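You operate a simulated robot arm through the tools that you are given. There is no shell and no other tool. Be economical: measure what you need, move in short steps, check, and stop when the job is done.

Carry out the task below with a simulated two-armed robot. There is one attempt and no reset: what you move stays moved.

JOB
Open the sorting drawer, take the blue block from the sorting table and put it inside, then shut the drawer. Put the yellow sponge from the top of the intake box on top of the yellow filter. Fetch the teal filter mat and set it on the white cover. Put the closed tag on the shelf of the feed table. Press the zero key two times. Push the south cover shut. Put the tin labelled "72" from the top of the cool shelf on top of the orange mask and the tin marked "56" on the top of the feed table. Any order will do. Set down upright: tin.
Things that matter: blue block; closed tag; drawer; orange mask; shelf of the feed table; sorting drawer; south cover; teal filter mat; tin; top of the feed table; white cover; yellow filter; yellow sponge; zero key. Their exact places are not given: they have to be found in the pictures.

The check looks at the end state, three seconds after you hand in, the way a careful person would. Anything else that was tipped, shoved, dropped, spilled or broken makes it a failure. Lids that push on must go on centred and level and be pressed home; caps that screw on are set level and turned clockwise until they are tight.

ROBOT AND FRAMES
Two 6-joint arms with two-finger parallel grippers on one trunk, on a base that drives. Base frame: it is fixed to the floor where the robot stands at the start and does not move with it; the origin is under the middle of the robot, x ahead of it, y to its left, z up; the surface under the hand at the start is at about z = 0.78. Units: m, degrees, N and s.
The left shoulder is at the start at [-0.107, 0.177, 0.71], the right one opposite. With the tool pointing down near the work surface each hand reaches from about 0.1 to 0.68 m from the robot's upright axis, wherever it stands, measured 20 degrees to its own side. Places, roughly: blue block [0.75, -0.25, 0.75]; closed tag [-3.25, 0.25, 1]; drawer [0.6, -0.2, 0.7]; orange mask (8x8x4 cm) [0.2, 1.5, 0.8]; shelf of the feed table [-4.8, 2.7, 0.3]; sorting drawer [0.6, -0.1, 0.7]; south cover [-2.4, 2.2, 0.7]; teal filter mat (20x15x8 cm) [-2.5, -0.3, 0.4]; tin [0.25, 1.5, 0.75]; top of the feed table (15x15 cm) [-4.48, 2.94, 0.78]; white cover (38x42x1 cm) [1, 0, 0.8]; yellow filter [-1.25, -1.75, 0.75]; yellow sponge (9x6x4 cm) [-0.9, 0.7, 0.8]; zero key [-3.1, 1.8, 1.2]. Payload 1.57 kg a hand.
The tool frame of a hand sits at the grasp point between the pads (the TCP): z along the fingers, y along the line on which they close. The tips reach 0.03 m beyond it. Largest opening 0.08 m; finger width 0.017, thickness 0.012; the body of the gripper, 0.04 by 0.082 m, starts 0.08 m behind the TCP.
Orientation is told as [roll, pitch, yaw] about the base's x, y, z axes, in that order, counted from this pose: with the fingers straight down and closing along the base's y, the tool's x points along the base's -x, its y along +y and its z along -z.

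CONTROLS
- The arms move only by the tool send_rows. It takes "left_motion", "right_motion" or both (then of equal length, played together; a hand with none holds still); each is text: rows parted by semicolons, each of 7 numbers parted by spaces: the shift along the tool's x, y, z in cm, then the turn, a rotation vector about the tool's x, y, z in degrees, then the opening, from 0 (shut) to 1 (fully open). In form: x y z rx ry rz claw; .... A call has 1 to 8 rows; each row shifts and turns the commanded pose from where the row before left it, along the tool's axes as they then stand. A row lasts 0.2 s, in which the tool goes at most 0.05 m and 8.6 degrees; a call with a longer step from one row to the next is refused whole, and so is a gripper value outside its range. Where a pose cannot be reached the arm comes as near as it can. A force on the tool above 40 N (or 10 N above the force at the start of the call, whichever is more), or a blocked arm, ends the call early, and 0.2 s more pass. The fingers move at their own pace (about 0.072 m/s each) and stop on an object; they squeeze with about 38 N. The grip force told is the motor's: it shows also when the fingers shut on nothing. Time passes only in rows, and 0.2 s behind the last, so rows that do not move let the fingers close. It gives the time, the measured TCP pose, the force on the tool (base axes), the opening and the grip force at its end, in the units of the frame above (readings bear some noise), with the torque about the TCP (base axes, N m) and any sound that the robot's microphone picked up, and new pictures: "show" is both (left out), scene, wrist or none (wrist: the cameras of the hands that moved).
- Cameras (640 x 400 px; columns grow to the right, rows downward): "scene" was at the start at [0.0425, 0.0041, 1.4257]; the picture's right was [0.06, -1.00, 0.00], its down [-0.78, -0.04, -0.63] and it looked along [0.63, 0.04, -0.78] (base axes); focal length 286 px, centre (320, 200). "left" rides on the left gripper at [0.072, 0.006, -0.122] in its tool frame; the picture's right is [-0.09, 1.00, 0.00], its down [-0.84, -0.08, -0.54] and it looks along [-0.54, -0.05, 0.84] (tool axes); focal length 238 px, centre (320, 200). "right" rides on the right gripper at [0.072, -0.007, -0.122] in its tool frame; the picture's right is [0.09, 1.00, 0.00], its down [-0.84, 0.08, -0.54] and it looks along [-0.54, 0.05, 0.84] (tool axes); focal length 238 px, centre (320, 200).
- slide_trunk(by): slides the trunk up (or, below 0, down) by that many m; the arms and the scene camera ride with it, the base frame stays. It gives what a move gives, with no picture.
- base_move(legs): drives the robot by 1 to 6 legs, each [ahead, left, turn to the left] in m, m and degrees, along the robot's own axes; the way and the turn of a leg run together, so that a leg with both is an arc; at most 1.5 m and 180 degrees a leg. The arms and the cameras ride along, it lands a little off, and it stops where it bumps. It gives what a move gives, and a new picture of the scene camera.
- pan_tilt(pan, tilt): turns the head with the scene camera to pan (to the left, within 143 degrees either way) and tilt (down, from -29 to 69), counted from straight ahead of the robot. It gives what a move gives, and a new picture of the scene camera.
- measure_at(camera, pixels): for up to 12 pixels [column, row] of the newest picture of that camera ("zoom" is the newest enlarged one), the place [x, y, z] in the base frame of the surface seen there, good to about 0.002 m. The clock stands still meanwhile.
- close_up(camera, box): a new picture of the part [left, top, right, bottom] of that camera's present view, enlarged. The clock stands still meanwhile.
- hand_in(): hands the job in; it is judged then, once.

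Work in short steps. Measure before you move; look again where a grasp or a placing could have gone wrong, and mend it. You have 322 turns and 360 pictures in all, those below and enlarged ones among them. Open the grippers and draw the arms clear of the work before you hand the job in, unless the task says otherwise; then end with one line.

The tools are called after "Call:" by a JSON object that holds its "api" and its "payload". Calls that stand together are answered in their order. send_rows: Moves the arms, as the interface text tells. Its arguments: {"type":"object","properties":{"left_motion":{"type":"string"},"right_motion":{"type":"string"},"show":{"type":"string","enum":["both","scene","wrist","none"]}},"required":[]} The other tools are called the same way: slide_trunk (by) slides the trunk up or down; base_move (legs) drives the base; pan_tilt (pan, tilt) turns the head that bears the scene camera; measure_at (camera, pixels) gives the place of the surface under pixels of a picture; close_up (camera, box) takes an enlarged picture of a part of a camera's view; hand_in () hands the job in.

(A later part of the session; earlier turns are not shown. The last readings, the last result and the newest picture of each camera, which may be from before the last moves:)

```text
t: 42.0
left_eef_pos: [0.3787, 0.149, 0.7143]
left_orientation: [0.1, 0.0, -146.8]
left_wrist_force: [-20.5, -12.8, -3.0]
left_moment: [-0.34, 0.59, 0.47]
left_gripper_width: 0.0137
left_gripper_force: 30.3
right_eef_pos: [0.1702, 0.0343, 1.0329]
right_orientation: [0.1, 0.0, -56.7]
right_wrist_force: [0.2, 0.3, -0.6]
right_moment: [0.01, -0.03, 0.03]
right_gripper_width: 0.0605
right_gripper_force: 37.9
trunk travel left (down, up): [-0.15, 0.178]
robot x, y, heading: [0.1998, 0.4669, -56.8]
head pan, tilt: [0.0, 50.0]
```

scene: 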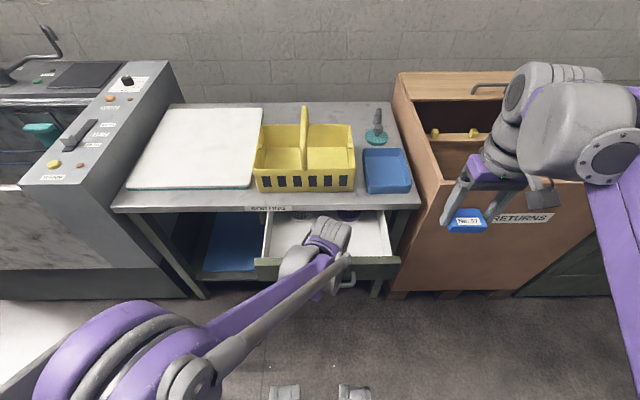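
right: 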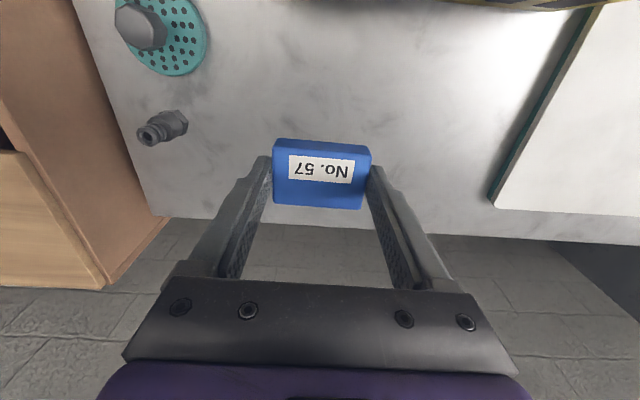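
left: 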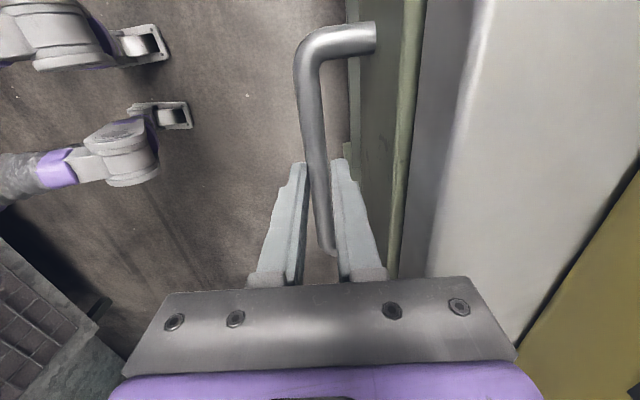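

The drawer came out 17 cm. I release the bar, lift the left hand straight up and swing it left.

Call:
{"api": "send_rows", "payload": {"left_motion": "0 0 0 0 0 0 0.44; 0 0 0 0 0 0 0.44; 0 0 -4 0 0 0 0.44; 0 0 -4 0 0 0 0.44; 0 0 -4 0 0 0 0.44; 0 0 -4 0 0 0 0.44; 0 0 -4 0 0 0 0.44; 0 0 -4 0 0 0 0.44", "show": "none"}}

Call:
{"api": "send_rows", "payload": {"left_motion": "4 0 -2 0 0 0 0.44; 4 0 -2 0 0 0 0.44; 4 0 -1 0 0 0 0.44; 4 0 -1 0 0 0 0.44; 4 0 0 0 0 0 0.44; 0 0 0 0 0 0 0.44", "show": "scene"}}

Call:
{"api": "close_up", "payload": {"camera": "scene", "box": [240, 180, 420, 300]}}

```text
t: 43.8
left_eef_pos: [0.3814, 0.15, 0.9541]
left_orientation: [0.0, 0.1, -146.8]
left_wrist_force: [0.3, 0.0, -0.4]
left_moment: [0.0, -0.03, 0.02]
left_gripper_width: 0.0351
left_gripper_force: 0.1
right_eef_pos: [0.172, 0.0345, 1.0344]
right_orientation: [0.0, 0.0, -56.7]
right_wrist_force: [-0.2, -0.2, -0.8]
right_moment: [0.01, -0.01, 0.01]
right_gripper_width: 0.061
right_gripper_force: 38.2
trunk travel left (down, up): [-0.15, 0.178]
robot x, y, heading: [0.203, 0.4648, -56.9]
head pan, tilt: [0.0, 50.0]
```

```text
t: 45.2
left_eef_pos: [0.548, 0.2611, 1.0151]
left_orientation: [0.1, 0.0, -146.6]
left_wrist_force: [0.6, -0.6, -0.2]
left_moment: [-0.01, 0.02, -0.01]
left_gripper_width: 0.0353
left_gripper_force: 0.2
right_eef_pos: [0.172, 0.0347, 1.0343]
right_orientation: [0.0, 0.0, -56.7]
right_wrist_force: [0.1, -0.6, -0.8]
right_moment: [-0.03, 0.03, -0.01]
right_gripper_width: 0.0606
right_gripper_force: 37.6
trunk travel left (down, up): [-0.15, 0.178]
robot x, y, heading: [0.2, 0.4635, -56.8]
head pan, tilt: [0.0, 50.0]
```

scene: 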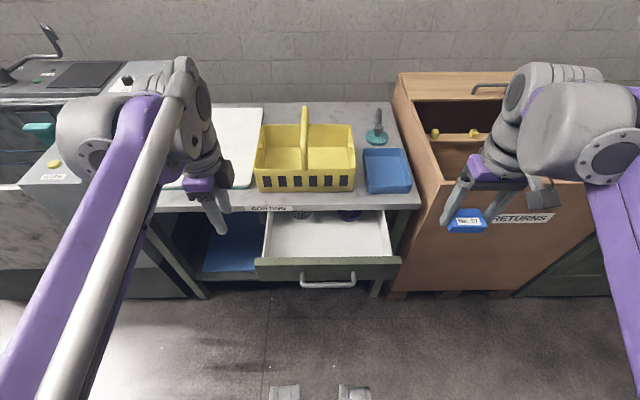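

```text
3.33 times, centred on (330, 240) of scene
```

zoom: 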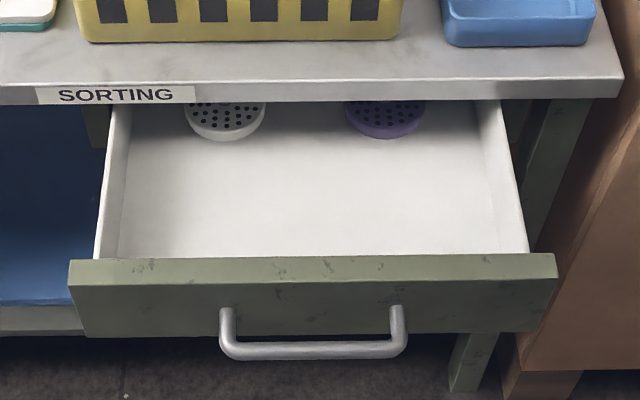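

The drawer is open with two discs in the back and plenty of free floor. I measure the floor, rims and the front.

Call:
{"api": "measure_at", "payload": {"camera": "zoom", "pixels": [[390, 210], [310, 190], [310, 245], [310, 262], [120, 240], [525, 240], [490, 115], [310, 120], [310, 349], [385, 135], [310, 92], [310, 300]]}}

```text
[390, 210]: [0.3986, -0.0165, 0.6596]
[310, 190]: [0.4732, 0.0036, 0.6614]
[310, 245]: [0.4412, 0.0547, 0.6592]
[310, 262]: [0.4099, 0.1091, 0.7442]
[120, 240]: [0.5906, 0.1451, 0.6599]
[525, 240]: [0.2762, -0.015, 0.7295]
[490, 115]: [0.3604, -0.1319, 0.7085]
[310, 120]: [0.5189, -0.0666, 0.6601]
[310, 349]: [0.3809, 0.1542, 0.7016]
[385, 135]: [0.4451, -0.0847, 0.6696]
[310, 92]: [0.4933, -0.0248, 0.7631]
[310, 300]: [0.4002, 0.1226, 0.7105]
```

I carry the block over the open drawer to (0.405,0.007).

Call:
{"api": "send_rows", "payload": {"right_motion": "-3 3.6 0 0 0 0 0.3; -3 3.6 0 0 0 0 0.3; -3 3.6 0 0 0 0 0.3; -3 3.6 0 0 0 0 0.3; -3 3.6 0 0 0 0 0.3; 0 0 5 0 0 0 0.3; 0 0 5 0 0 0 0.3; 0 0 5 0 0 0 0.3", "show": "scene"}}

```text
t: 47.0
left_eef_pos: [0.548, 0.2597, 1.0136]
left_orientation: [0.0, 0.0, -146.8]
left_wrist_force: [-0.1, 0.7, -0.8]
left_moment: [0.01, 0.0, 0.0]
left_gripper_width: 0.0352
left_gripper_force: 0.0
right_eef_pos: [0.4074, 0.0077, 0.8824]
right_orientation: [0.0, 0.0, -56.7]
right_wrist_force: [0.2, -0.1, -0.3]
right_moment: [-0.05, 0.01, -0.02]
right_gripper_width: 0.0608
right_gripper_force: 38.0
trunk travel left (down, up): [-0.15, 0.178]
robot x, y, heading: [0.1994, 0.4656, -56.5]
head pan, tilt: [0.0, 50.0]
```

scene: 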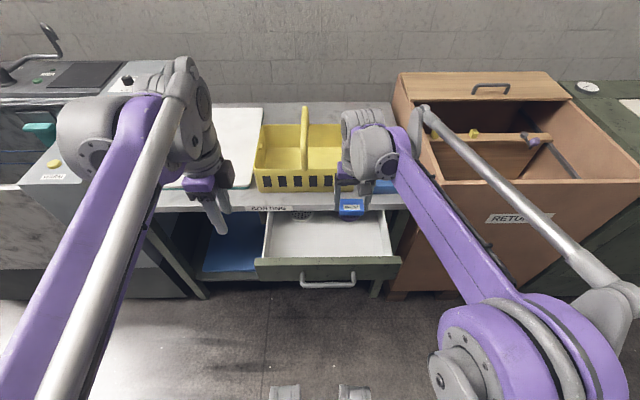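

Position is right. I lower to z≈0.697, release and rise.

Call:
{"api": "send_rows", "payload": {"right_motion": "0 0 4.5 0 0 0 0.3; 0 0 4.5 0 0 0 0.3; 0 0 4.5 0 0 0 0.3; 0 0 3 0 0 0 0.3; 0 0 2 0 0 0 0.3; 0 0 0 0 0 0 0.3", "show": "wrist"}}

```text
t: 48.4
left_eef_pos: [0.5475, 0.2597, 1.0138]
left_orientation: [0.0, 0.0, -146.7]
left_wrist_force: [0.8, -0.3, 0.0]
left_moment: [-0.01, 0.0, 0.0]
left_gripper_width: 0.0352
left_gripper_force: 0.1
right_eef_pos: [0.404, 0.0072, 0.6977]
right_orientation: [0.0, 0.0, -56.7]
right_wrist_force: [0.4, -1.0, 0.2]
right_moment: [-0.03, 0.03, -0.01]
right_gripper_width: 0.0608
right_gripper_force: 37.7
trunk travel left (down, up): [-0.15, 0.178]
robot x, y, heading: [0.2005, 0.4632, -56.8]
head pan, tilt: [0.0, 50.0]
```

right: 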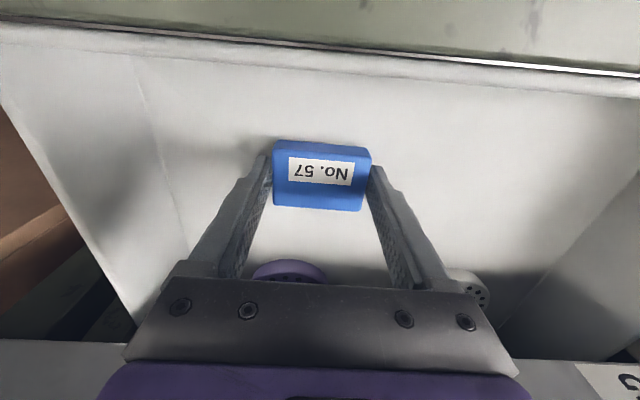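

Just above the floor. I lower 3 mm, open and lift clear.

Call:
{"api": "send_rows", "payload": {"right_motion": "0 0 0.3 0 0 0 0.3; 0 0 0 0 0 0 1; 0 0 0 0 0 0 1; 0 0 -4 0 0 0 1; 0 0 -5 0 0 0 1; 0 0 -5 0 0 0 1; 0 0 -5 0 0 0 1; 0 0 -5 0 0 0 1", "show": "none"}}

Call:
{"api": "send_rows", "payload": {"right_motion": "2 -4 0 0 0 0 1; 2 -4 0 0 0 0 1; 2 -4 0 0 0 0 1; 2 -4 0 0 0 0 1; 0 -4 0 0 0 0 1", "show": "scene"}}

```text
t: 50.2
left_eef_pos: [0.5487, 0.2612, 1.0139]
left_orientation: [0.0, 0.0, -146.7]
left_wrist_force: [0.1, -0.4, 0.6]
left_moment: [0.04, 0.02, -0.02]
left_gripper_width: 0.0353
left_gripper_force: 0.1
right_eef_pos: [0.4036, 0.0083, 0.9369]
right_orientation: [-0.1, 0.1, -56.7]
right_wrist_force: [0.6, -0.6, -0.7]
right_moment: [0.0, 0.02, -0.01]
right_gripper_width: 0.0799
right_gripper_force: 0.0
trunk travel left (down, up): [-0.15, 0.178]
robot x, y, heading: [0.1994, 0.4661, -56.7]
head pan, tilt: [0.0, 50.0]
```

```text
t: 51.4
left_eef_pos: [0.5478, 0.2604, 1.0138]
left_orientation: [0.0, 0.0, -146.7]
left_wrist_force: [-0.1, -0.4, -0.5]
left_moment: [0.01, 0.03, -0.02]
left_gripper_width: 0.0354
left_gripper_force: 0.1
right_eef_pos: [0.1949, -0.035, 0.9359]
right_orientation: [0.0, -0.1, -56.7]
right_wrist_force: [-0.6, 0.7, 0.9]
right_moment: [-0.01, 0.0, 0.02]
right_gripper_width: 0.08
right_gripper_force: 0.1
trunk travel left (down, up): [-0.15, 0.178]
robot x, y, heading: [0.1989, 0.4652, -56.6]
head pan, tilt: [0.0, 50.0]
```

scene: 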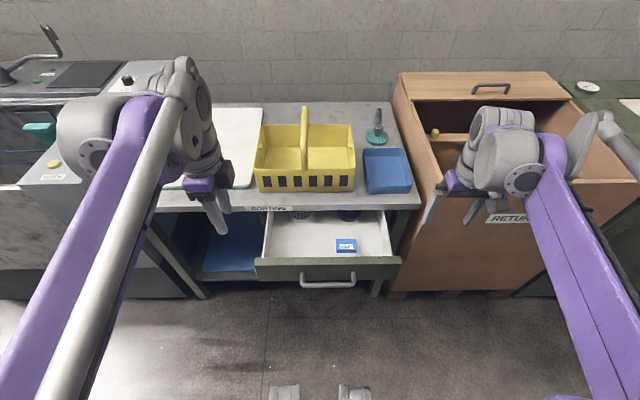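

The blue block lies in the drawer. I return the left hand to the bar the way it came.

Call:
{"api": "send_rows", "payload": {"left_motion": "-4 0 0 0 0 0 0.44; -4 0 1 0 0 0 0.44; -4 0 1 0 0 0 0.44; -4 0 2 0 0 0 0.44; -4 0 2 0 0 0 0.44; 0 0 4 0 0 0 0.44; 0 0 4 0 0 0 0.44; 0 0 4 0 0 0 0.44", "show": "none"}}

Call:
{"api": "send_rows", "payload": {"left_motion": "0 0 4 0 0 0 0.44; 0 0 0 0 0 0 0.44", "show": "wrist"}}

Call:
{"api": "measure_at", "payload": {"camera": "left", "pixels": [[318, 80], [322, 110], [322, 130]]}}

```text
t: 53.2
left_eef_pos: [0.3819, 0.1499, 0.8349]
left_orientation: [0.0, 0.0, -146.6]
left_wrist_force: [-0.8, 1.6, 0.2]
left_moment: [0.04, 0.02, 0.01]
left_gripper_width: 0.0352
left_gripper_force: 0.1
right_eef_pos: [0.1954, -0.0348, 0.9342]
right_orientation: [0.0, 0.0, -56.6]
right_wrist_force: [0.4, 0.3, 0.5]
right_moment: [-0.01, 0.0, 0.01]
right_gripper_width: 0.0801
right_gripper_force: 0.1
trunk travel left (down, up): [-0.15, 0.178]
robot x, y, heading: [0.1999, 0.4641, -56.7]
head pan, tilt: [0.0, 50.0]
```

```text
t: 53.8
left_eef_pos: [0.3825, 0.1496, 0.7956]
left_orientation: [0.0, -0.1, -146.8]
left_wrist_force: [0.3, 0.9, -0.9]
left_moment: [0.03, 0.0, -0.03]
left_gripper_width: 0.0353
left_gripper_force: 0.0
right_eef_pos: [0.1946, -0.0352, 0.9364]
right_orientation: [0.0, -0.1, -56.7]
right_wrist_force: [0.1, 0.5, -1.0]
right_moment: [-0.04, 0.02, 0.01]
right_gripper_width: 0.08
right_gripper_force: 0.1
trunk travel left (down, up): [-0.15, 0.178]
robot x, y, heading: [0.2021, 0.4657, -56.8]
head pan, tilt: [0.0, 50.0]
```

left: 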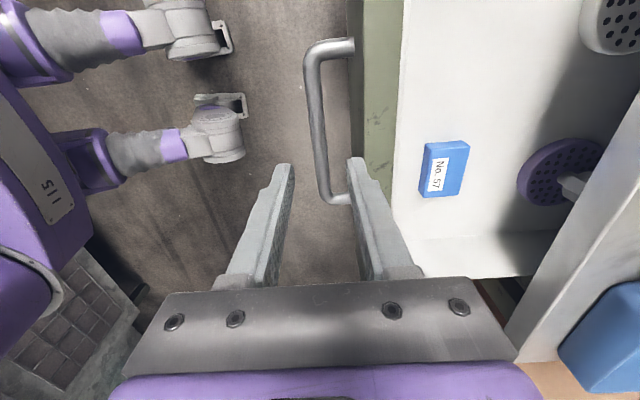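

```text
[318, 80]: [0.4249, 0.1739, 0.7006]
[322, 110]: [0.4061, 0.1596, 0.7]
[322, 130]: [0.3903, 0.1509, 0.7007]
```

The bar is between the fingers again. I descend 8 cm, grip, then push in.

Call:
{"api": "send_rows", "payload": {"left_motion": "0 0 4 0 0 0 0.44; 0 0 4 0 0 0 0.44; 0 0 0 0 0 0 0.05; 0 0 0 0 0 0 0.05; 0 2.5 0 0 0 0 0.05; 0 2.5 0 0 0 0 0.05; 0 2.5 0 0 0 0 0.05; 0 2.5 0 0 0 0 0.05", "show": "none"}}

Call:
{"api": "send_rows", "payload": {"left_motion": "0 2.5 0 0 0 0 0.05; 0 2.5 0 0 0 0 0.05; 0 1.5 0 0 0 0 0.05; 0 0.7 0 0 0 0 0.05; 0 0.4 0 0 0 0 0.05; 0 0 0 0 0 0 0.05", "show": "scene"}}

```text
t: 55.6
left_eef_pos: [0.438, 0.067, 0.715]
left_orientation: [0.1, 0.1, -146.7]
left_wrist_force: [2.0, -0.4, 6.5]
left_moment: [0.06, -0.05, 0.56]
left_gripper_width: 0.0139
left_gripper_force: 30.0
right_eef_pos: [0.1943, -0.0345, 0.936]
right_orientation: [0.0, 0.0, -56.7]
right_wrist_force: [-0.1, 0.0, 0.3]
right_moment: [0.02, 0.0, -0.03]
right_gripper_width: 0.0799
right_gripper_force: 0.2
trunk travel left (down, up): [-0.15, 0.178]
robot x, y, heading: [0.2019, 0.4664, -56.6]
head pan, tilt: [0.0, 50.0]
```

```text
t: 57.0
left_eef_pos: [0.4806, 0.0034, 0.715]
left_orientation: [0.1, 0.1, -146.6]
left_wrist_force: [14.6, 8.8, 3.4]
left_moment: [0.5, -0.7, 0.53]
left_gripper_width: 0.0138
left_gripper_force: 30.4
right_eef_pos: [0.1951, -0.0334, 0.9357]
right_orientation: [0.0, 0.0, -56.7]
right_wrist_force: [0.0, 0.0, -0.8]
right_moment: [0.0, 0.02, -0.02]
right_gripper_width: 0.0801
right_gripper_force: 0.1
trunk travel left (down, up): [-0.15, 0.178]
robot x, y, heading: [0.1998, 0.4664, -57.1]
head pan, tilt: [0.0, 50.0]
```

scene: 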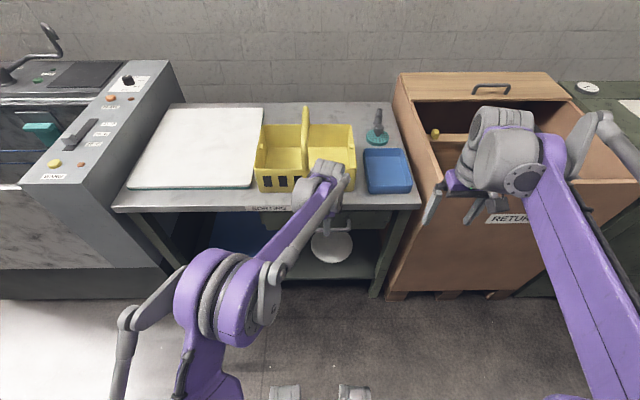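

Almost in. There's no pushing force yet, so I press a little further to be sure it is home.

Call:
{"api": "send_rows", "payload": {"left_motion": "0 0.4 0 0 0 0 0.05; 0 0.4 0 0 0 0 0.05; 0 0 0 0 0 0 0.05", "show": "wrist"}}

```text
t: 57.6
left_eef_pos: [0.4804, 0.0019, 0.7153]
left_orientation: [-0.7, 0.2, -146.4]
left_wrist_force: [-1.0, 11.5, 9.6]
left_moment: [0.36, 0.11, 0.61]
left_gripper_width: 0.0138
left_gripper_force: 30.2
right_eef_pos: [0.1942, -0.0333, 0.9358]
right_orientation: [-0.1, -0.1, -56.7]
right_wrist_force: [0.8, 0.7, -1.3]
right_moment: [0.0, 0.01, 0.02]
right_gripper_width: 0.0798
right_gripper_force: 0.1
trunk travel left (down, up): [-0.15, 0.178]
robot x, y, heading: [0.1992, 0.4668, -56.7]
head pan, tilt: [0.0, 50.0]
stopped in row 2 (left hand): the force on the tool passed its limit at 45 N (the readings are from after the stop); the commanded pose is now the measured one
```

left: 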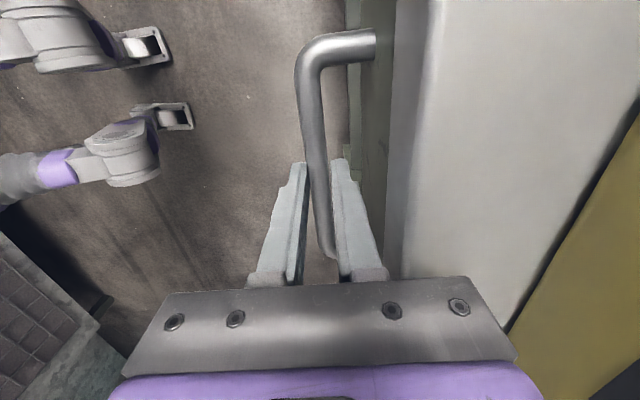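

The drawer is home (stopped at 45 N). I open slightly so the rear finger clears the table edge, rise, and look.

Call:
{"api": "send_rows", "payload": {"left_motion": "0 0 0 0 0 0 0.3; 0 0 0 0 0 0 0.3; 0 0 -3 0 0 0 0.3; 0 0 -4 0 0 0 0.3; 0 0 -4 0 0 0 0.3; 0 -2 -4 0 0 0 0.3; 0 -4 -3 0 0 0 0.3; 0 -4 -2 0 0 0 0.3", "show": "none"}}

Call:
{"api": "send_rows", "payload": {"left_motion": "3 -2 -4 0 0 0 0.5; 3 0 -4 0 0 0 0.5; 4 0 -3 0 0 0 0.7; 4 0 0 0 0 0 1; 4 0 0 0 0 0 1", "show": "scene"}}

Call:
{"api": "measure_at", "payload": {"camera": "scene", "pixels": [[326, 217], [328, 230], [316, 229], [380, 217], [275, 220]]}}

```text
t: 59.4
left_eef_pos: [0.4269, 0.0827, 0.9155]
left_orientation: [-0.4, 0.2, -146.5]
left_wrist_force: [-0.8, -0.8, -0.6]
left_moment: [0.01, -0.02, -0.03]
left_gripper_width: 0.0243
left_gripper_force: 0.2
right_eef_pos: [0.1929, -0.0336, 0.9356]
right_orientation: [-0.1, -0.1, -56.6]
right_wrist_force: [0.4, 0.9, 0.0]
right_moment: [-0.06, 0.0, 0.0]
right_gripper_width: 0.08
right_gripper_force: 0.1
trunk travel left (down, up): [-0.15, 0.178]
robot x, y, heading: [0.2052, 0.466, -57.0]
head pan, tilt: [0.0, 50.0]
```

```text
refused: row 1 steps farther than a row can; nothing moved
```

```text
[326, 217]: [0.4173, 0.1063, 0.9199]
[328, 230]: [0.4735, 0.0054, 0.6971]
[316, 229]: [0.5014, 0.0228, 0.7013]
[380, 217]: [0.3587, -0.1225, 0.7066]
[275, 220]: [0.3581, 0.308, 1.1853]
```

The drawer is shut (bar back at its first position). I lift the left hand in smaller steps, turn its wrist back, and then turn the robot toward the cool shelf.

Call:
{"api": "send_rows", "payload": {"left_motion": "3 -2 -3 0 0 -8.4 0.5; 3 0 -3 0 0 -8.4 0.5; 3 0 -3 0 0 -8.4 0.7; 3 0 -3 0 0 -8.4 1; 3 0 -1 0 0 -8.4 1; 0 0 0 0 0 -8.4 1; 0 0 0 0 0 -8.4 1; 0 0 0 0 0 -8.4 1", "show": "none"}}

Call:
{"api": "send_rows", "payload": {"left_motion": "0 0 0 0 0 -8.4 1; 0 0 0 0 0 -8.4 1; 0 0 0 0 0 -6 1", "right_motion": "3 0 -4 0 0 0 1; 3 0 -4 0 0 0 1; 2 0 -3 0 0 0 1", "show": "none"}}

Call:
{"api": "base_move", "payload": {"legs": [[-0.1, 0, 0], [0, 0, 147]]}}

```text
t: 61.2
left_eef_pos: [0.5106, 0.2103, 1.0457]
left_orientation: [-0.2, 0.6, -79.3]
left_wrist_force: [0.4, 0.5, -0.3]
left_moment: [-0.03, 0.0, 0.01]
left_gripper_width: 0.0801
left_gripper_force: 0.0
right_eef_pos: [0.1941, -0.0339, 0.9357]
right_orientation: [0.0, 0.0, -56.7]
right_wrist_force: [-0.7, -0.6, 0.5]
right_moment: [0.03, -0.02, 0.01]
right_gripper_width: 0.0799
right_gripper_force: 0.1
trunk travel left (down, up): [-0.15, 0.178]
robot x, y, heading: [0.1985, 0.4636, -57.1]
head pan, tilt: [0.0, 50.0]
```

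```text
t: 62.0
left_eef_pos: [0.5101, 0.2111, 1.0454]
left_orientation: [0.1, 0.5, -56.5]
left_wrist_force: [0.8, 0.0, 0.0]
left_moment: [-0.03, -0.01, -0.02]
left_gripper_width: 0.08
left_gripper_force: 0.2
right_eef_pos: [0.1497, 0.0347, 1.046]
right_orientation: [0.0, 0.1, -56.6]
right_wrist_force: [0.0, 0.2, -1.1]
right_moment: [-0.02, -0.03, 0.0]
right_gripper_width: 0.08
right_gripper_force: 0.1
trunk travel left (down, up): [-0.15, 0.178]
robot x, y, heading: [0.2027, 0.4665, -56.7]
head pan, tilt: [0.0, 50.0]
```

```text
t: 69.2
left_eef_pos: [0.0285, 0.9343, 1.0466]
left_orientation: [0.1, 0.5, 89.6]
left_wrist_force: [0.4, 0.3, -0.3]
left_moment: [-0.02, 0.02, 0.0]
left_gripper_width: 0.0798
left_gripper_force: 0.0
right_eef_pos: [0.4277, 0.88, 1.0458]
right_orientation: [0.1, 0.0, 89.7]
right_wrist_force: [0.2, 0.5, 0.3]
right_moment: [0.0, 0.0, 0.01]
right_gripper_width: 0.0801
right_gripper_force: 0.1
trunk travel left (down, up): [-0.15, 0.178]
robot x, y, heading: [0.1478, 0.5518, 89.4]
head pan, tilt: [0.0, 50.0]
```

scene: 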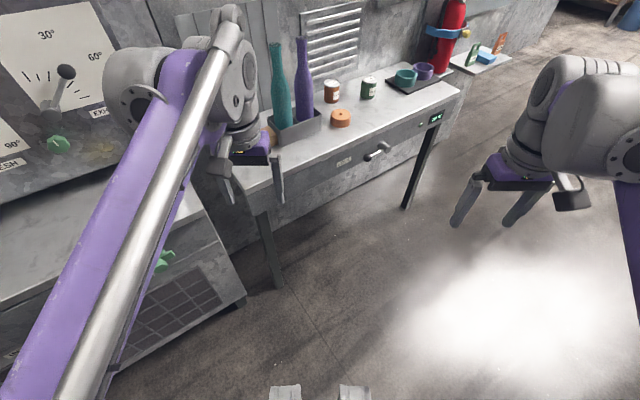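

The cool shelf is in view, with tins near (331,91) and (369,88), and an orange piece near (340,118). I zoom to read labels.

Call:
{"api": "close_up", "payload": {"camera": "scene", "box": [260, 60, 440, 160]}}

Call:
{"api": "measure_at", "payload": {"camera": "scene", "pixels": [[331, 84], [332, 98], [369, 80], [370, 93], [340, 113], [352, 118], [290, 180], [440, 92], [340, 150], [300, 130], [405, 75]]}}

```text
3.56 times, centred on (350, 110) of scene
```

zoom: 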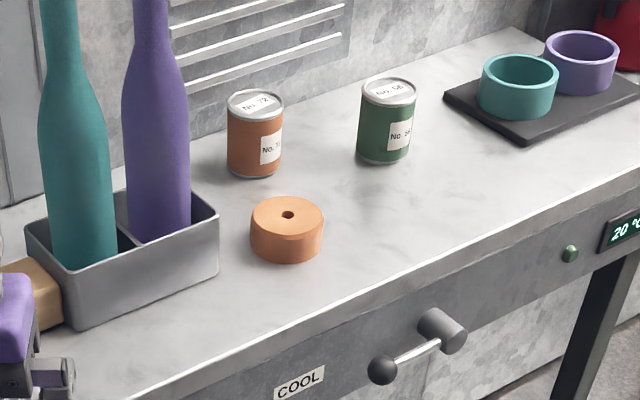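

```text
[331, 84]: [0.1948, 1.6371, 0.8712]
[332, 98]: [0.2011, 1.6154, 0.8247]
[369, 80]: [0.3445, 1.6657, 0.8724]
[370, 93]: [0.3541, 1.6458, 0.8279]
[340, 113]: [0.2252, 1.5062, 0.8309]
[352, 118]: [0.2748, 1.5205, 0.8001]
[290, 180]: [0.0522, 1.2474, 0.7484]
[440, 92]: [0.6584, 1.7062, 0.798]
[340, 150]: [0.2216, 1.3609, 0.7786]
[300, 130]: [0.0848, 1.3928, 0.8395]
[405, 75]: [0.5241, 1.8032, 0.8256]
```

The orange tin reads No. 72. I zoom tight on the green tin, and then find the hidden third tin.

Call:
{"api": "close_up", "payload": {"camera": "scene", "box": [320, 70, 390, 110]}}

Call:
{"api": "base_move", "payload": {"legs": [[0, -0.3, 23]]}}

```text
9.14 times, centred on (355, 90) of scene
```

zoom: 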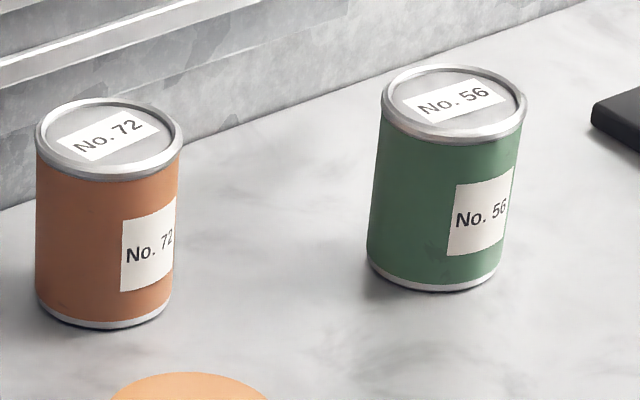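

```text
t: 72.4
left_eef_pos: [0.1767, 0.9145, 1.0456]
left_orientation: [0.2, 0.5, 112.7]
left_wrist_force: [-0.4, -0.6, -0.4]
left_moment: [0.01, 0.02, 0.04]
left_gripper_width: 0.0801
left_gripper_force: 0.2
right_eef_pos: [0.5648, 1.0213, 1.0448]
right_orientation: [0.0, 0.0, 112.7]
right_wrist_force: [0.0, -0.1, -0.4]
right_moment: [0.01, 0.01, -0.02]
right_gripper_width: 0.0799
right_gripper_force: 0.0
trunk travel left (down, up): [-0.15, 0.178]
robot x, y, heading: [0.4315, 0.6065, 112.8]
head pan, tilt: [0.0, 50.0]
```

scene: 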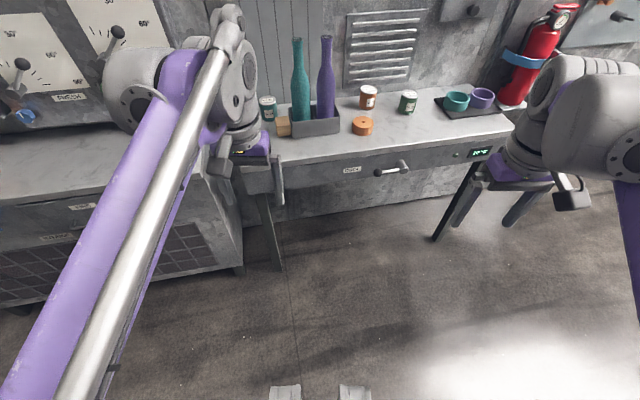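

Labels confirmed: orange tin = 72, green tin = 56. I tuck the left hand back so it clears the bottles, then drive in squarely.

Call:
{"api": "send_rows", "payload": {"left_motion": "4 2 0 0 0 0 1; 4 2 0 0 0 0 1; 4 2 0 0 0 0 1; 4 2 0 0 0 0 1; 2 2 0 0 0 0 1", "show": "none"}}

Call:
{"api": "base_move", "payload": {"legs": [[0, 0, 10.4], [0, -0.18, 0], [0.3, 0, 0]]}}

```text
t: 73.6
left_eef_pos: [0.1539, 0.7069, 1.0472]
left_orientation: [0.2, 0.5, 112.6]
left_wrist_force: [-0.6, -0.1, -0.2]
left_moment: [-0.01, 0.02, -0.05]
left_gripper_width: 0.08
left_gripper_force: 0.0
right_eef_pos: [0.5654, 1.0212, 1.0455]
right_orientation: [0.0, 0.0, 112.6]
right_wrist_force: [-0.6, 0.5, 0.0]
right_moment: [0.01, 0.0, 0.02]
right_gripper_width: 0.0801
right_gripper_force: 0.1
trunk travel left (down, up): [-0.15, 0.178]
robot x, y, heading: [0.4332, 0.6052, 112.8]
head pan, tilt: [0.0, 50.0]
```

```text
t: 78.1
left_eef_pos: [0.1275, 1.0063, 1.0464]
left_orientation: [0.2, 0.6, 123.0]
left_wrist_force: [0.6, 0.2, 0.3]
left_moment: [0.0, -0.01, -0.01]
left_gripper_width: 0.0802
left_gripper_force: 0.0
right_eef_pos: [0.4772, 1.3858, 1.0441]
right_orientation: [0.0, 0.0, 122.9]
right_wrist_force: [-0.1, 0.4, -0.9]
right_moment: [-0.01, -0.01, 0.01]
right_gripper_width: 0.0801
right_gripper_force: 0.1
trunk travel left (down, up): [-0.15, 0.178]
robot x, y, heading: [0.4205, 0.954, 123.0]
head pan, tilt: [0.0, 50.0]
```

scene: 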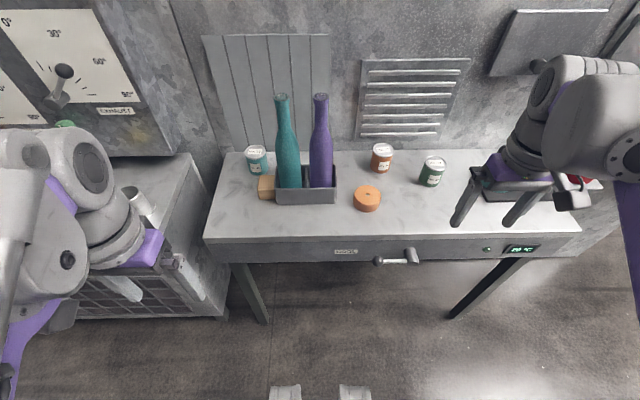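

I measure tins, mask, and the items near the left hand before going further.

Call:
{"api": "close_up", "payload": {"camera": "scene", "box": [320, 130, 480, 230]}}

Call:
{"api": "measure_at", "payload": {"camera": "zoom", "pixels": [[249, 77], [212, 82], [288, 80], [249, 62], [248, 95], [448, 130], [410, 135], [487, 132], [188, 250], [145, 255], [230, 255], [190, 330]]}}

Call:
{"api": "measure_at", "payload": {"camera": "scene", "pixels": [[130, 190], [150, 215], [165, 200], [282, 96], [320, 97], [300, 235], [395, 255], [200, 165]]}}

```text
4.00 times, centred on (400, 180) of scene
```

zoom: 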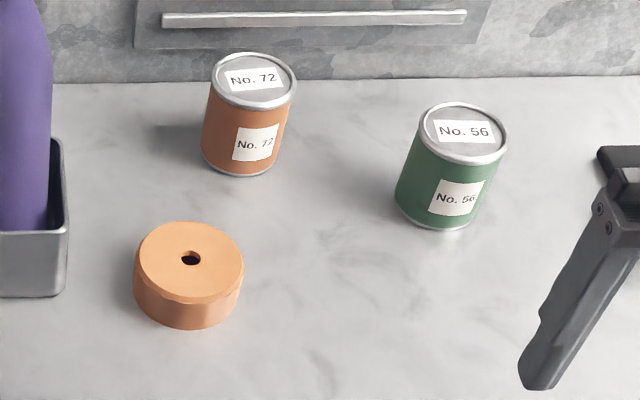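

```text
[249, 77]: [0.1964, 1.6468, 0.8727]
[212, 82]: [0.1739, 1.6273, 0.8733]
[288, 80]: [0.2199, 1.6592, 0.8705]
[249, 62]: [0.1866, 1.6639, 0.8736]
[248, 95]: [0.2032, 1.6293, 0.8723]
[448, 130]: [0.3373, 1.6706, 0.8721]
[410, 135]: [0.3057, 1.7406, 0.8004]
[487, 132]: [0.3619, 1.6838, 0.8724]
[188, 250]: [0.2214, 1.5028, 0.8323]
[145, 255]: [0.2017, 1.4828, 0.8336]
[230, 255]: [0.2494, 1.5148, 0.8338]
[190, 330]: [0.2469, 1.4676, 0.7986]
```

```text
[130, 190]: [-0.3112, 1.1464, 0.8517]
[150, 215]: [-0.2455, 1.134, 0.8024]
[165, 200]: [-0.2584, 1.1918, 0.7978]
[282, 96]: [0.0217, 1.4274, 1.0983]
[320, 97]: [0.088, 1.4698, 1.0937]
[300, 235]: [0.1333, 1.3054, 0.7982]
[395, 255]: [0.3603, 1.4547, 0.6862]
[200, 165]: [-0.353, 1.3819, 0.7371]
```

Tin 72 is centred at about (0.1965,1.645), the mask at (0.2245,1.498) with top z 0.833. I drive 0.15 m closer.

Call:
{"api": "base_move", "payload": {"legs": [[0.15, 0, 0]]}}

```text
t: 79.5
left_eef_pos: [0.0476, 1.132, 1.0473]
left_orientation: [0.2, 0.6, 122.8]
left_wrist_force: [-0.5, 0.0, 0.4]
left_moment: [0.01, 0.02, -0.02]
left_gripper_width: 0.0799
left_gripper_force: 0.0
right_eef_pos: [0.3954, 1.5112, 1.0452]
right_orientation: [-0.1, -0.1, 122.7]
right_wrist_force: [-1.0, -0.1, 0.3]
right_moment: [-0.06, -0.03, 0.0]
right_gripper_width: 0.0801
right_gripper_force: 0.2
trunk travel left (down, up): [-0.15, 0.178]
robot x, y, heading: [0.3432, 1.0759, 122.7]
head pan, tilt: [0.0, 50.0]
```

scene: 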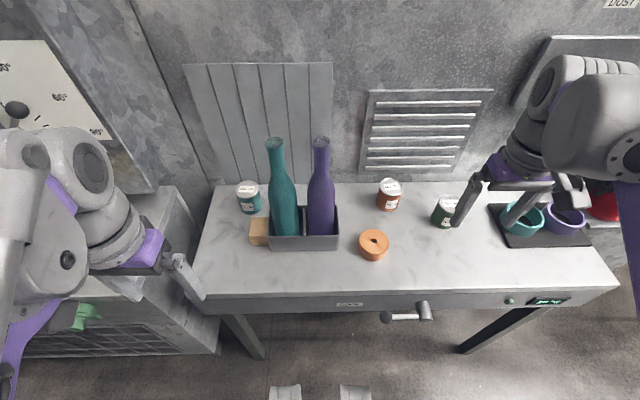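

I move the right hand over tin 72 (22 cm ahead, 9.5 cm left).

Call:
{"api": "send_rows", "payload": {"right_motion": "-4.4 1.9 0 0 0 0 1; -4.4 1.9 0 0 0 0 1; -4.4 1.9 0 0 0 0 1; -4.4 1.9 0 0 0 0 1; -4.4 1.9 0 0 0 0 1; 0 0 0 0 0 0 1", "show": "both"}}

```text
t: 80.9
left_eef_pos: [0.0481, 1.1316, 1.0469]
left_orientation: [0.2, 0.5, 122.9]
left_wrist_force: [0.4, 0.0, 0.4]
left_moment: [0.0, -0.02, -0.02]
left_gripper_width: 0.0798
left_gripper_force: 0.1
right_eef_pos: [0.209, 1.6338, 1.0424]
right_orientation: [0.0, 0.0, 122.8]
right_wrist_force: [-0.7, 0.2, 0.3]
right_moment: [-0.01, 0.0, -0.01]
right_gripper_width: 0.0804
right_gripper_force: 0.0
right hand out of reach, approached as far as the arm can: row 5
trunk travel left (down, up): [-0.15, 0.178]
robot x, y, heading: [0.3368, 1.0781, 122.8]
head pan, tilt: [0.0, 50.0]
```

scene: 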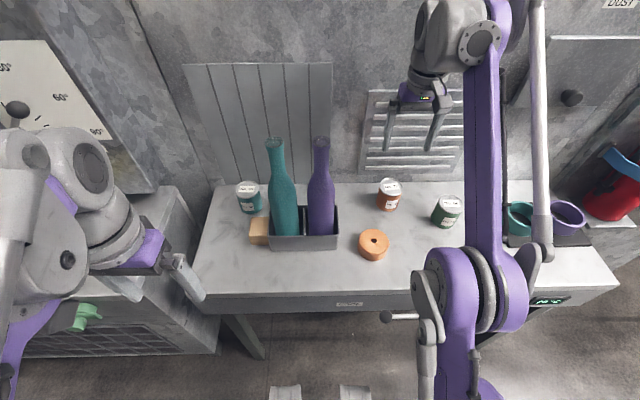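
right: 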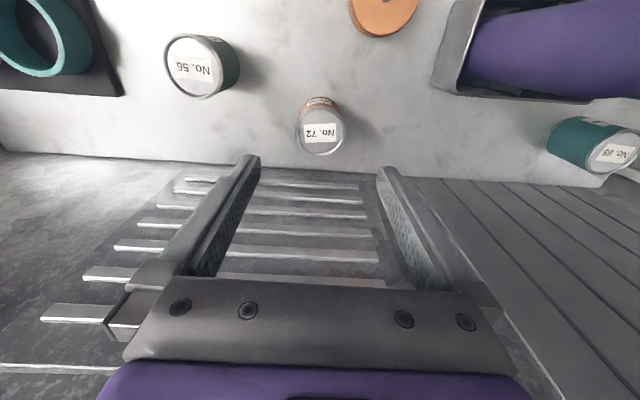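

Short by 1.6 cm ahead. I descend to about 0.92 with that correction and look.

Call:
{"api": "send_rows", "payload": {"right_motion": "0 0.45 4 0 0 0 1; 0 0 4 0 0 0 1; -0.8 0 2 0 0 0 1; -0.8 0 2 0 0 0 1; 0 0 0 0 0 0 1", "show": "wrist"}}

```text
t: 82.1
left_eef_pos: [0.0482, 1.1307, 1.0482]
left_orientation: [0.2, 0.6, 122.8]
left_wrist_force: [0.9, -0.1, 0.6]
left_moment: [-0.01, 0.04, 0.0]
left_gripper_width: 0.0799
left_gripper_force: 0.0
right_eef_pos: [0.1968, 1.6448, 0.9222]
right_orientation: [0.0, 0.0, 122.9]
right_wrist_force: [0.3, 0.1, 0.7]
right_moment: [0.01, -0.02, -0.01]
right_gripper_width: 0.08
right_gripper_force: 0.0
trunk travel left (down, up): [-0.15, 0.178]
robot x, y, heading: [0.3417, 1.079, 122.9]
head pan, tilt: [0.0, 50.0]
```

right: 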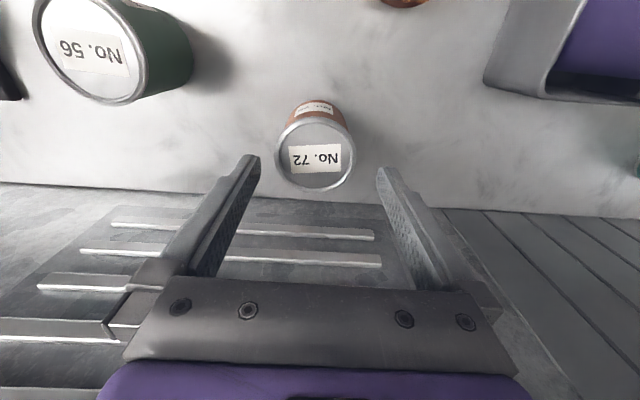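

Laterally centred. I verify the tin's top centre from this camera.

Call:
{"api": "measure_at", "payload": {"camera": "right", "pixels": [[280, 155], [349, 155], [315, 125], [314, 184], [314, 150]]}}

```text
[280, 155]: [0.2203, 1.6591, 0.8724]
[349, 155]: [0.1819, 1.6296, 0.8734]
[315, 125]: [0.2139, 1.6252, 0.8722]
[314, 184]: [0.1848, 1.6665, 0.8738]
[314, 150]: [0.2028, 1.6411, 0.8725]
```

Tin centre is (0.200,1.645). I nudge 3 mm, descend to 0.84 and close.

Call:
{"api": "send_rows", "payload": {"right_motion": "0.15 -0.25 3 0 0 0 1; 0 0 3 0 0 0 1; 0 0 2.2 0 0 0 1; 0 0 0 0 0 0 0.6; 0 0 0 0 0 0 0.5; 0 0 0 0 0 0 0.5; 0 0 -3 0 0 0 0.5; 0 0 -4 0 0 0 0.5", "show": "wrist"}}

```text
t: 83.9
left_eef_pos: [0.0481, 1.1325, 1.0474]
left_orientation: [0.2, 0.5, 122.9]
left_wrist_force: [-0.9, -0.2, 0.0]
left_moment: [-0.02, -0.03, 0.02]
left_gripper_width: 0.0799
left_gripper_force: 0.1
right_eef_pos: [0.1997, 1.6462, 0.9103]
right_orientation: [-0.1, 0.0, 122.8]
right_wrist_force: [-0.1, 0.1, -2.4]
right_moment: [0.0, 0.0, -0.02]
right_gripper_width: 0.0588
right_gripper_force: 37.8
trunk travel left (down, up): [-0.15, 0.178]
robot x, y, heading: [0.3404, 1.0764, 123.0]
head pan, tilt: [0.0, 50.0]
```

right: 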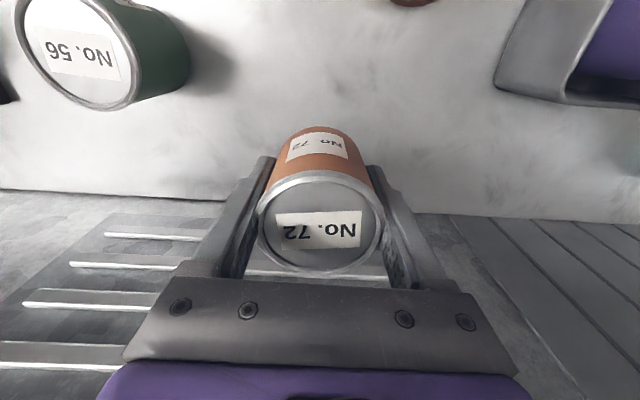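

Tin 72 is held. I re-measure the mask's top for exact centring.

Call:
{"api": "close_up", "payload": {"camera": "scene", "box": [345, 220, 405, 270]}}

Call:
{"api": "measure_at", "payload": {"camera": "zoom", "pixels": [[310, 160], [190, 160], [430, 160], [310, 90], [310, 240], [310, 148], [310, 105]]}}

```text
8.00 times, centred on (375, 245) of scene
```

zoom: 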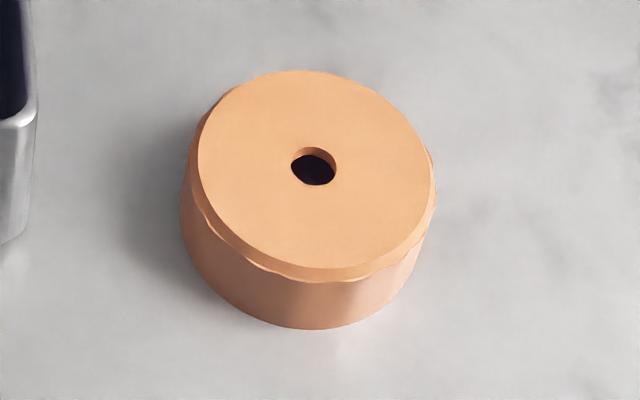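

```text
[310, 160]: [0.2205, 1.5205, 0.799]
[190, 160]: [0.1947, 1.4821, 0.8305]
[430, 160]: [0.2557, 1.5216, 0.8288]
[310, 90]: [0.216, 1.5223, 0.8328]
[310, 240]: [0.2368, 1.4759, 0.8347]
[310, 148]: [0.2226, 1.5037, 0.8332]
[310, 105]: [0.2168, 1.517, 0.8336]
```

Mask centre is (0.225,1.500). I lift a bit, move above it, and lower to just above contact.

Call:
{"api": "send_rows", "payload": {"right_motion": "0 0 -3 0 0 0 0.5; 4 1.5 0 0 0 0 0.5; 4 1.5 0 0 0 0 0.5; 4 1.5 0 0 0 0 0.5; 1.68 1.25 0 0 0 0 0.5; 0 0 0 0 0 0 0.5; 0 0 3 0 0 0 0.5; 0 0 2.5 0 0 0 0.5", "show": "both"}}

```text
t: 85.7
left_eef_pos: [0.0469, 1.1308, 1.048]
left_orientation: [0.2, 0.5, 122.9]
left_wrist_force: [-0.1, 0.1, 0.4]
left_moment: [-0.03, -0.01, 0.0]
left_gripper_width: 0.0802
left_gripper_force: 0.1
right_eef_pos: [0.2255, 1.5004, 0.8849]
right_orientation: [-0.1, 0.0, 122.8]
right_wrist_force: [0.4, 0.8, -1.6]
right_moment: [-0.02, -0.05, 0.03]
right_gripper_width: 0.0584
right_gripper_force: 38.5
trunk travel left (down, up): [-0.15, 0.178]
robot x, y, heading: [0.3424, 1.0809, 122.9]
head pan, tilt: [0.0, 50.0]
```

scene: 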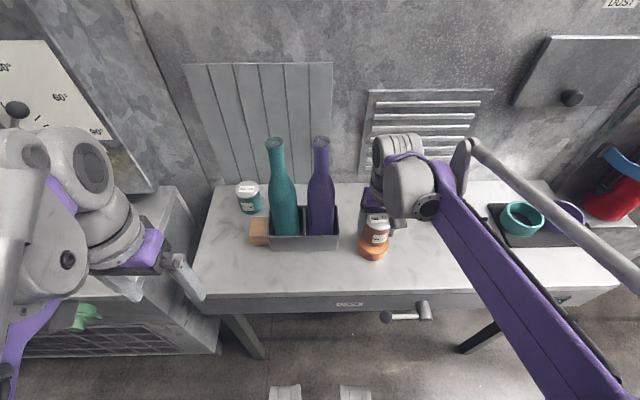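
right: 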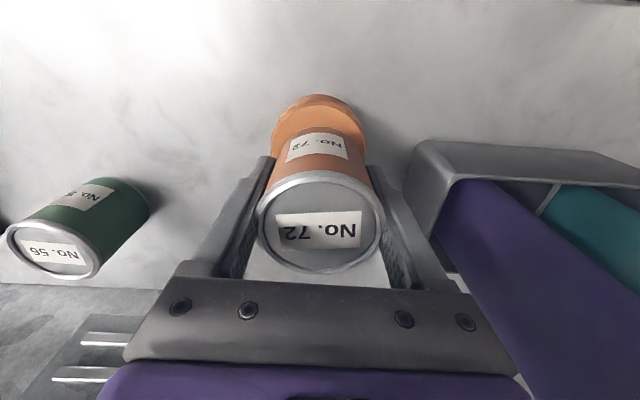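

Well centred over the mask. I lower 8 mm, check the force, then release.

Call:
{"api": "send_rows", "payload": {"right_motion": "0 0 0.5 0 0 0 0.5; 0 0 0.3 0 0 0 0.5; 0 0 0 0 0 0 0.5", "show": "wrist"}}

```text
t: 86.5
left_eef_pos: [0.0478, 1.131, 1.0477]
left_orientation: [0.1, 0.5, 122.9]
left_wrist_force: [-1.0, -0.4, 0.4]
left_moment: [0.01, 0.02, 0.01]
left_gripper_width: 0.0801
left_gripper_force: 0.2
right_eef_pos: [0.2247, 1.498, 0.8783]
right_orientation: [0.0, 0.0, 122.8]
right_wrist_force: [-0.3, 0.2, -2.3]
right_moment: [0.0, 0.0, 0.01]
right_gripper_width: 0.0589
right_gripper_force: 38.1
trunk travel left (down, up): [-0.15, 0.178]
robot x, y, heading: [0.3411, 1.076, 122.8]
head pan, tilt: [0.0, 50.0]
```

right: 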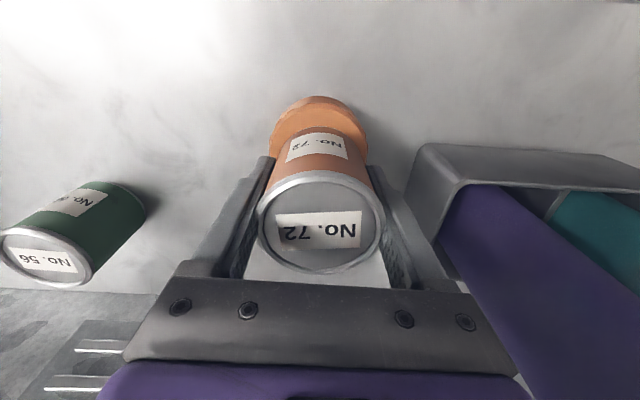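

Call:
{"api": "send_rows", "payload": {"right_motion": "0 0 0.2 0 0 0 0.5; 0 0 0.1 0 0 0 0.5; 0 0 0 0 0 0 0.5; 0 0 0 0 0 0 0.8; 0 0 0 0 0 0 1; 0 0 0 0 0 0 1; 0 0 -3 0 0 0 1; 0 0 -4 0 0 0 1", "show": "wrist"}}

```text
t: 88.3
left_eef_pos: [0.0484, 1.1313, 1.0488]
left_orientation: [0.1, 0.5, 122.9]
left_wrist_force: [0.6, 0.2, 0.8]
left_moment: [-0.03, -0.02, -0.02]
left_gripper_width: 0.0803
left_gripper_force: 0.1
right_eef_pos: [0.225, 1.5003, 0.9453]
right_orientation: [0.0, 0.0, 122.9]
right_wrist_force: [0.2, 0.1, -0.1]
right_moment: [0.0, -0.01, 0.02]
right_gripper_width: 0.0801
right_gripper_force: 0.1
trunk travel left (down, up): [-0.15, 0.178]
robot x, y, heading: [0.3438, 1.0769, 122.7]
head pan, tilt: [0.0, 50.0]
```

right: 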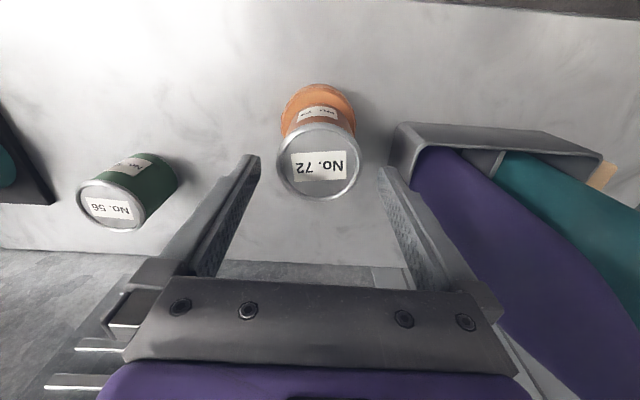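

Tin 72 stands on the mask. Next I raise the hand and move over tin 56.

Call:
{"api": "send_rows", "payload": {"right_motion": "0 0 -4 0 0 0 1; 0 0 -3 0 0 0 1; -2 -3.8 0 0 0 0 1; -2 -3.8 0 0 0 0 1; -2 -3.8 0 0 0 0 1; -2 -3.8 0 0 0 0 1; -0.1 -3.4 0 0 0 0 1; 0 0 0 0 0 0 1", "show": "wrist"}}

```text
t: 90.1
left_eef_pos: [0.0474, 1.1317, 1.0469]
left_orientation: [0.0, 0.4, 122.8]
left_wrist_force: [-0.4, 1.0, -0.4]
left_moment: [0.0, 0.02, 0.01]
left_gripper_width: 0.0801
left_gripper_force: 0.0
right_eef_pos: [0.338, 1.6674, 1.0146]
right_orientation: [-0.1, 0.1, 122.9]
right_wrist_force: [-0.1, -0.1, 0.0]
right_moment: [0.0, -0.01, 0.03]
right_gripper_width: 0.0799
right_gripper_force: 0.0
trunk travel left (down, up): [-0.15, 0.178]
robot x, y, heading: [0.3448, 1.0791, 122.6]
head pan, tilt: [0.0, 50.0]
```

right: 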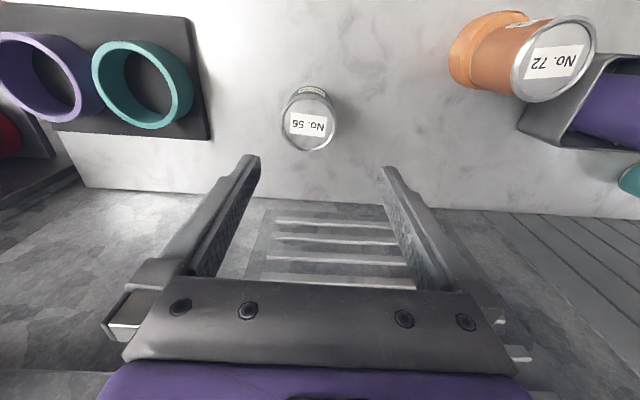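

Call:
{"api": "measure_at", "payload": {"camera": "right", "pixels": [[285, 122], [333, 122], [308, 100], [307, 147], [290, 110], [325, 135]]}}

Call:
{"api": "close_up", "payload": {"camera": "right", "box": [270, 75, 350, 160]}}

Call:
{"api": "measure_at", "payload": {"camera": "zoom", "pixels": [[215, 220], [415, 220], [310, 140], [310, 340], [310, 230]]}}

```text
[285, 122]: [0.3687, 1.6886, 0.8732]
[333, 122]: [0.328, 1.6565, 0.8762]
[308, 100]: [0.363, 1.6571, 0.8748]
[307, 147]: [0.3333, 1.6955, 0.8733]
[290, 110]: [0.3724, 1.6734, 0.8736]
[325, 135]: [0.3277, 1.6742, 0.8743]
```

```text
4.71 times, centred on (310, 118) of right
```

zoom: 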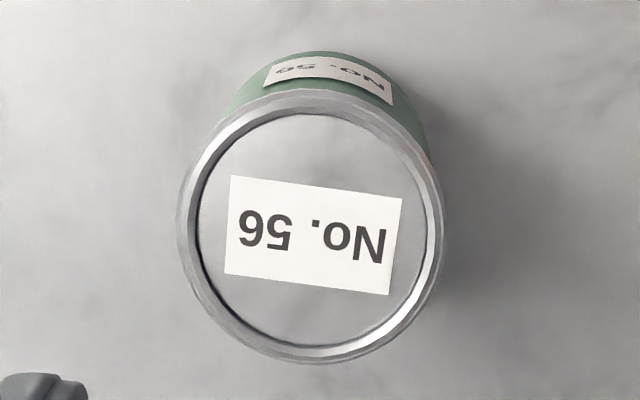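

```text
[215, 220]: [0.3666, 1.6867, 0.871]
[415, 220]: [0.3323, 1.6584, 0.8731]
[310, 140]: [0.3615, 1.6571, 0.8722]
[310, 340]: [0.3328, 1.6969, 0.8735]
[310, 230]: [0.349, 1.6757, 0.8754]
```

Tin 56's centre is (0.349,1.674). I shift 1.3 cm right, descend to 0.84, and grip.

Call:
{"api": "send_rows", "payload": {"right_motion": "0 -1.3 3 0 0 0 1; 0 0 4 0 0 0 1; 0 0 4 0 0 0 1; 0 0 3 0 0 0 1; 0 0 3.5 0 0 0 1; 0 0 0 0 0 0 0.6; 0 0 0 0 0 0 0.5; 0 0 0 0 0 0 0.5", "show": "wrist"}}

```text
t: 91.9
left_eef_pos: [0.0483, 1.1315, 1.0469]
left_orientation: [0.3, 0.5, 123.0]
left_wrist_force: [0.2, 0.1, -0.1]
left_moment: [0.02, -0.02, -0.03]
left_gripper_width: 0.08
left_gripper_force: 0.2
right_eef_pos: [0.349, 1.6748, 0.8393]
right_orientation: [0.1, -0.1, 122.8]
right_wrist_force: [0.9, 0.4, 0.2]
right_moment: [0.0, 0.03, 0.0]
right_gripper_width: 0.0593
right_gripper_force: 38.3
trunk travel left (down, up): [-0.15, 0.178]
robot x, y, heading: [0.3423, 1.0819, 122.8]
head pan, tilt: [0.0, 50.0]
```

right: 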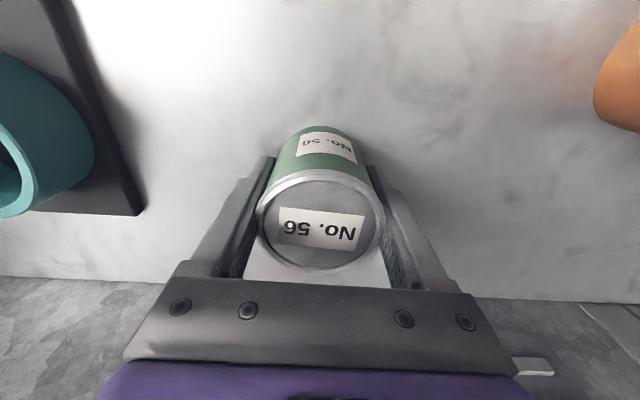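

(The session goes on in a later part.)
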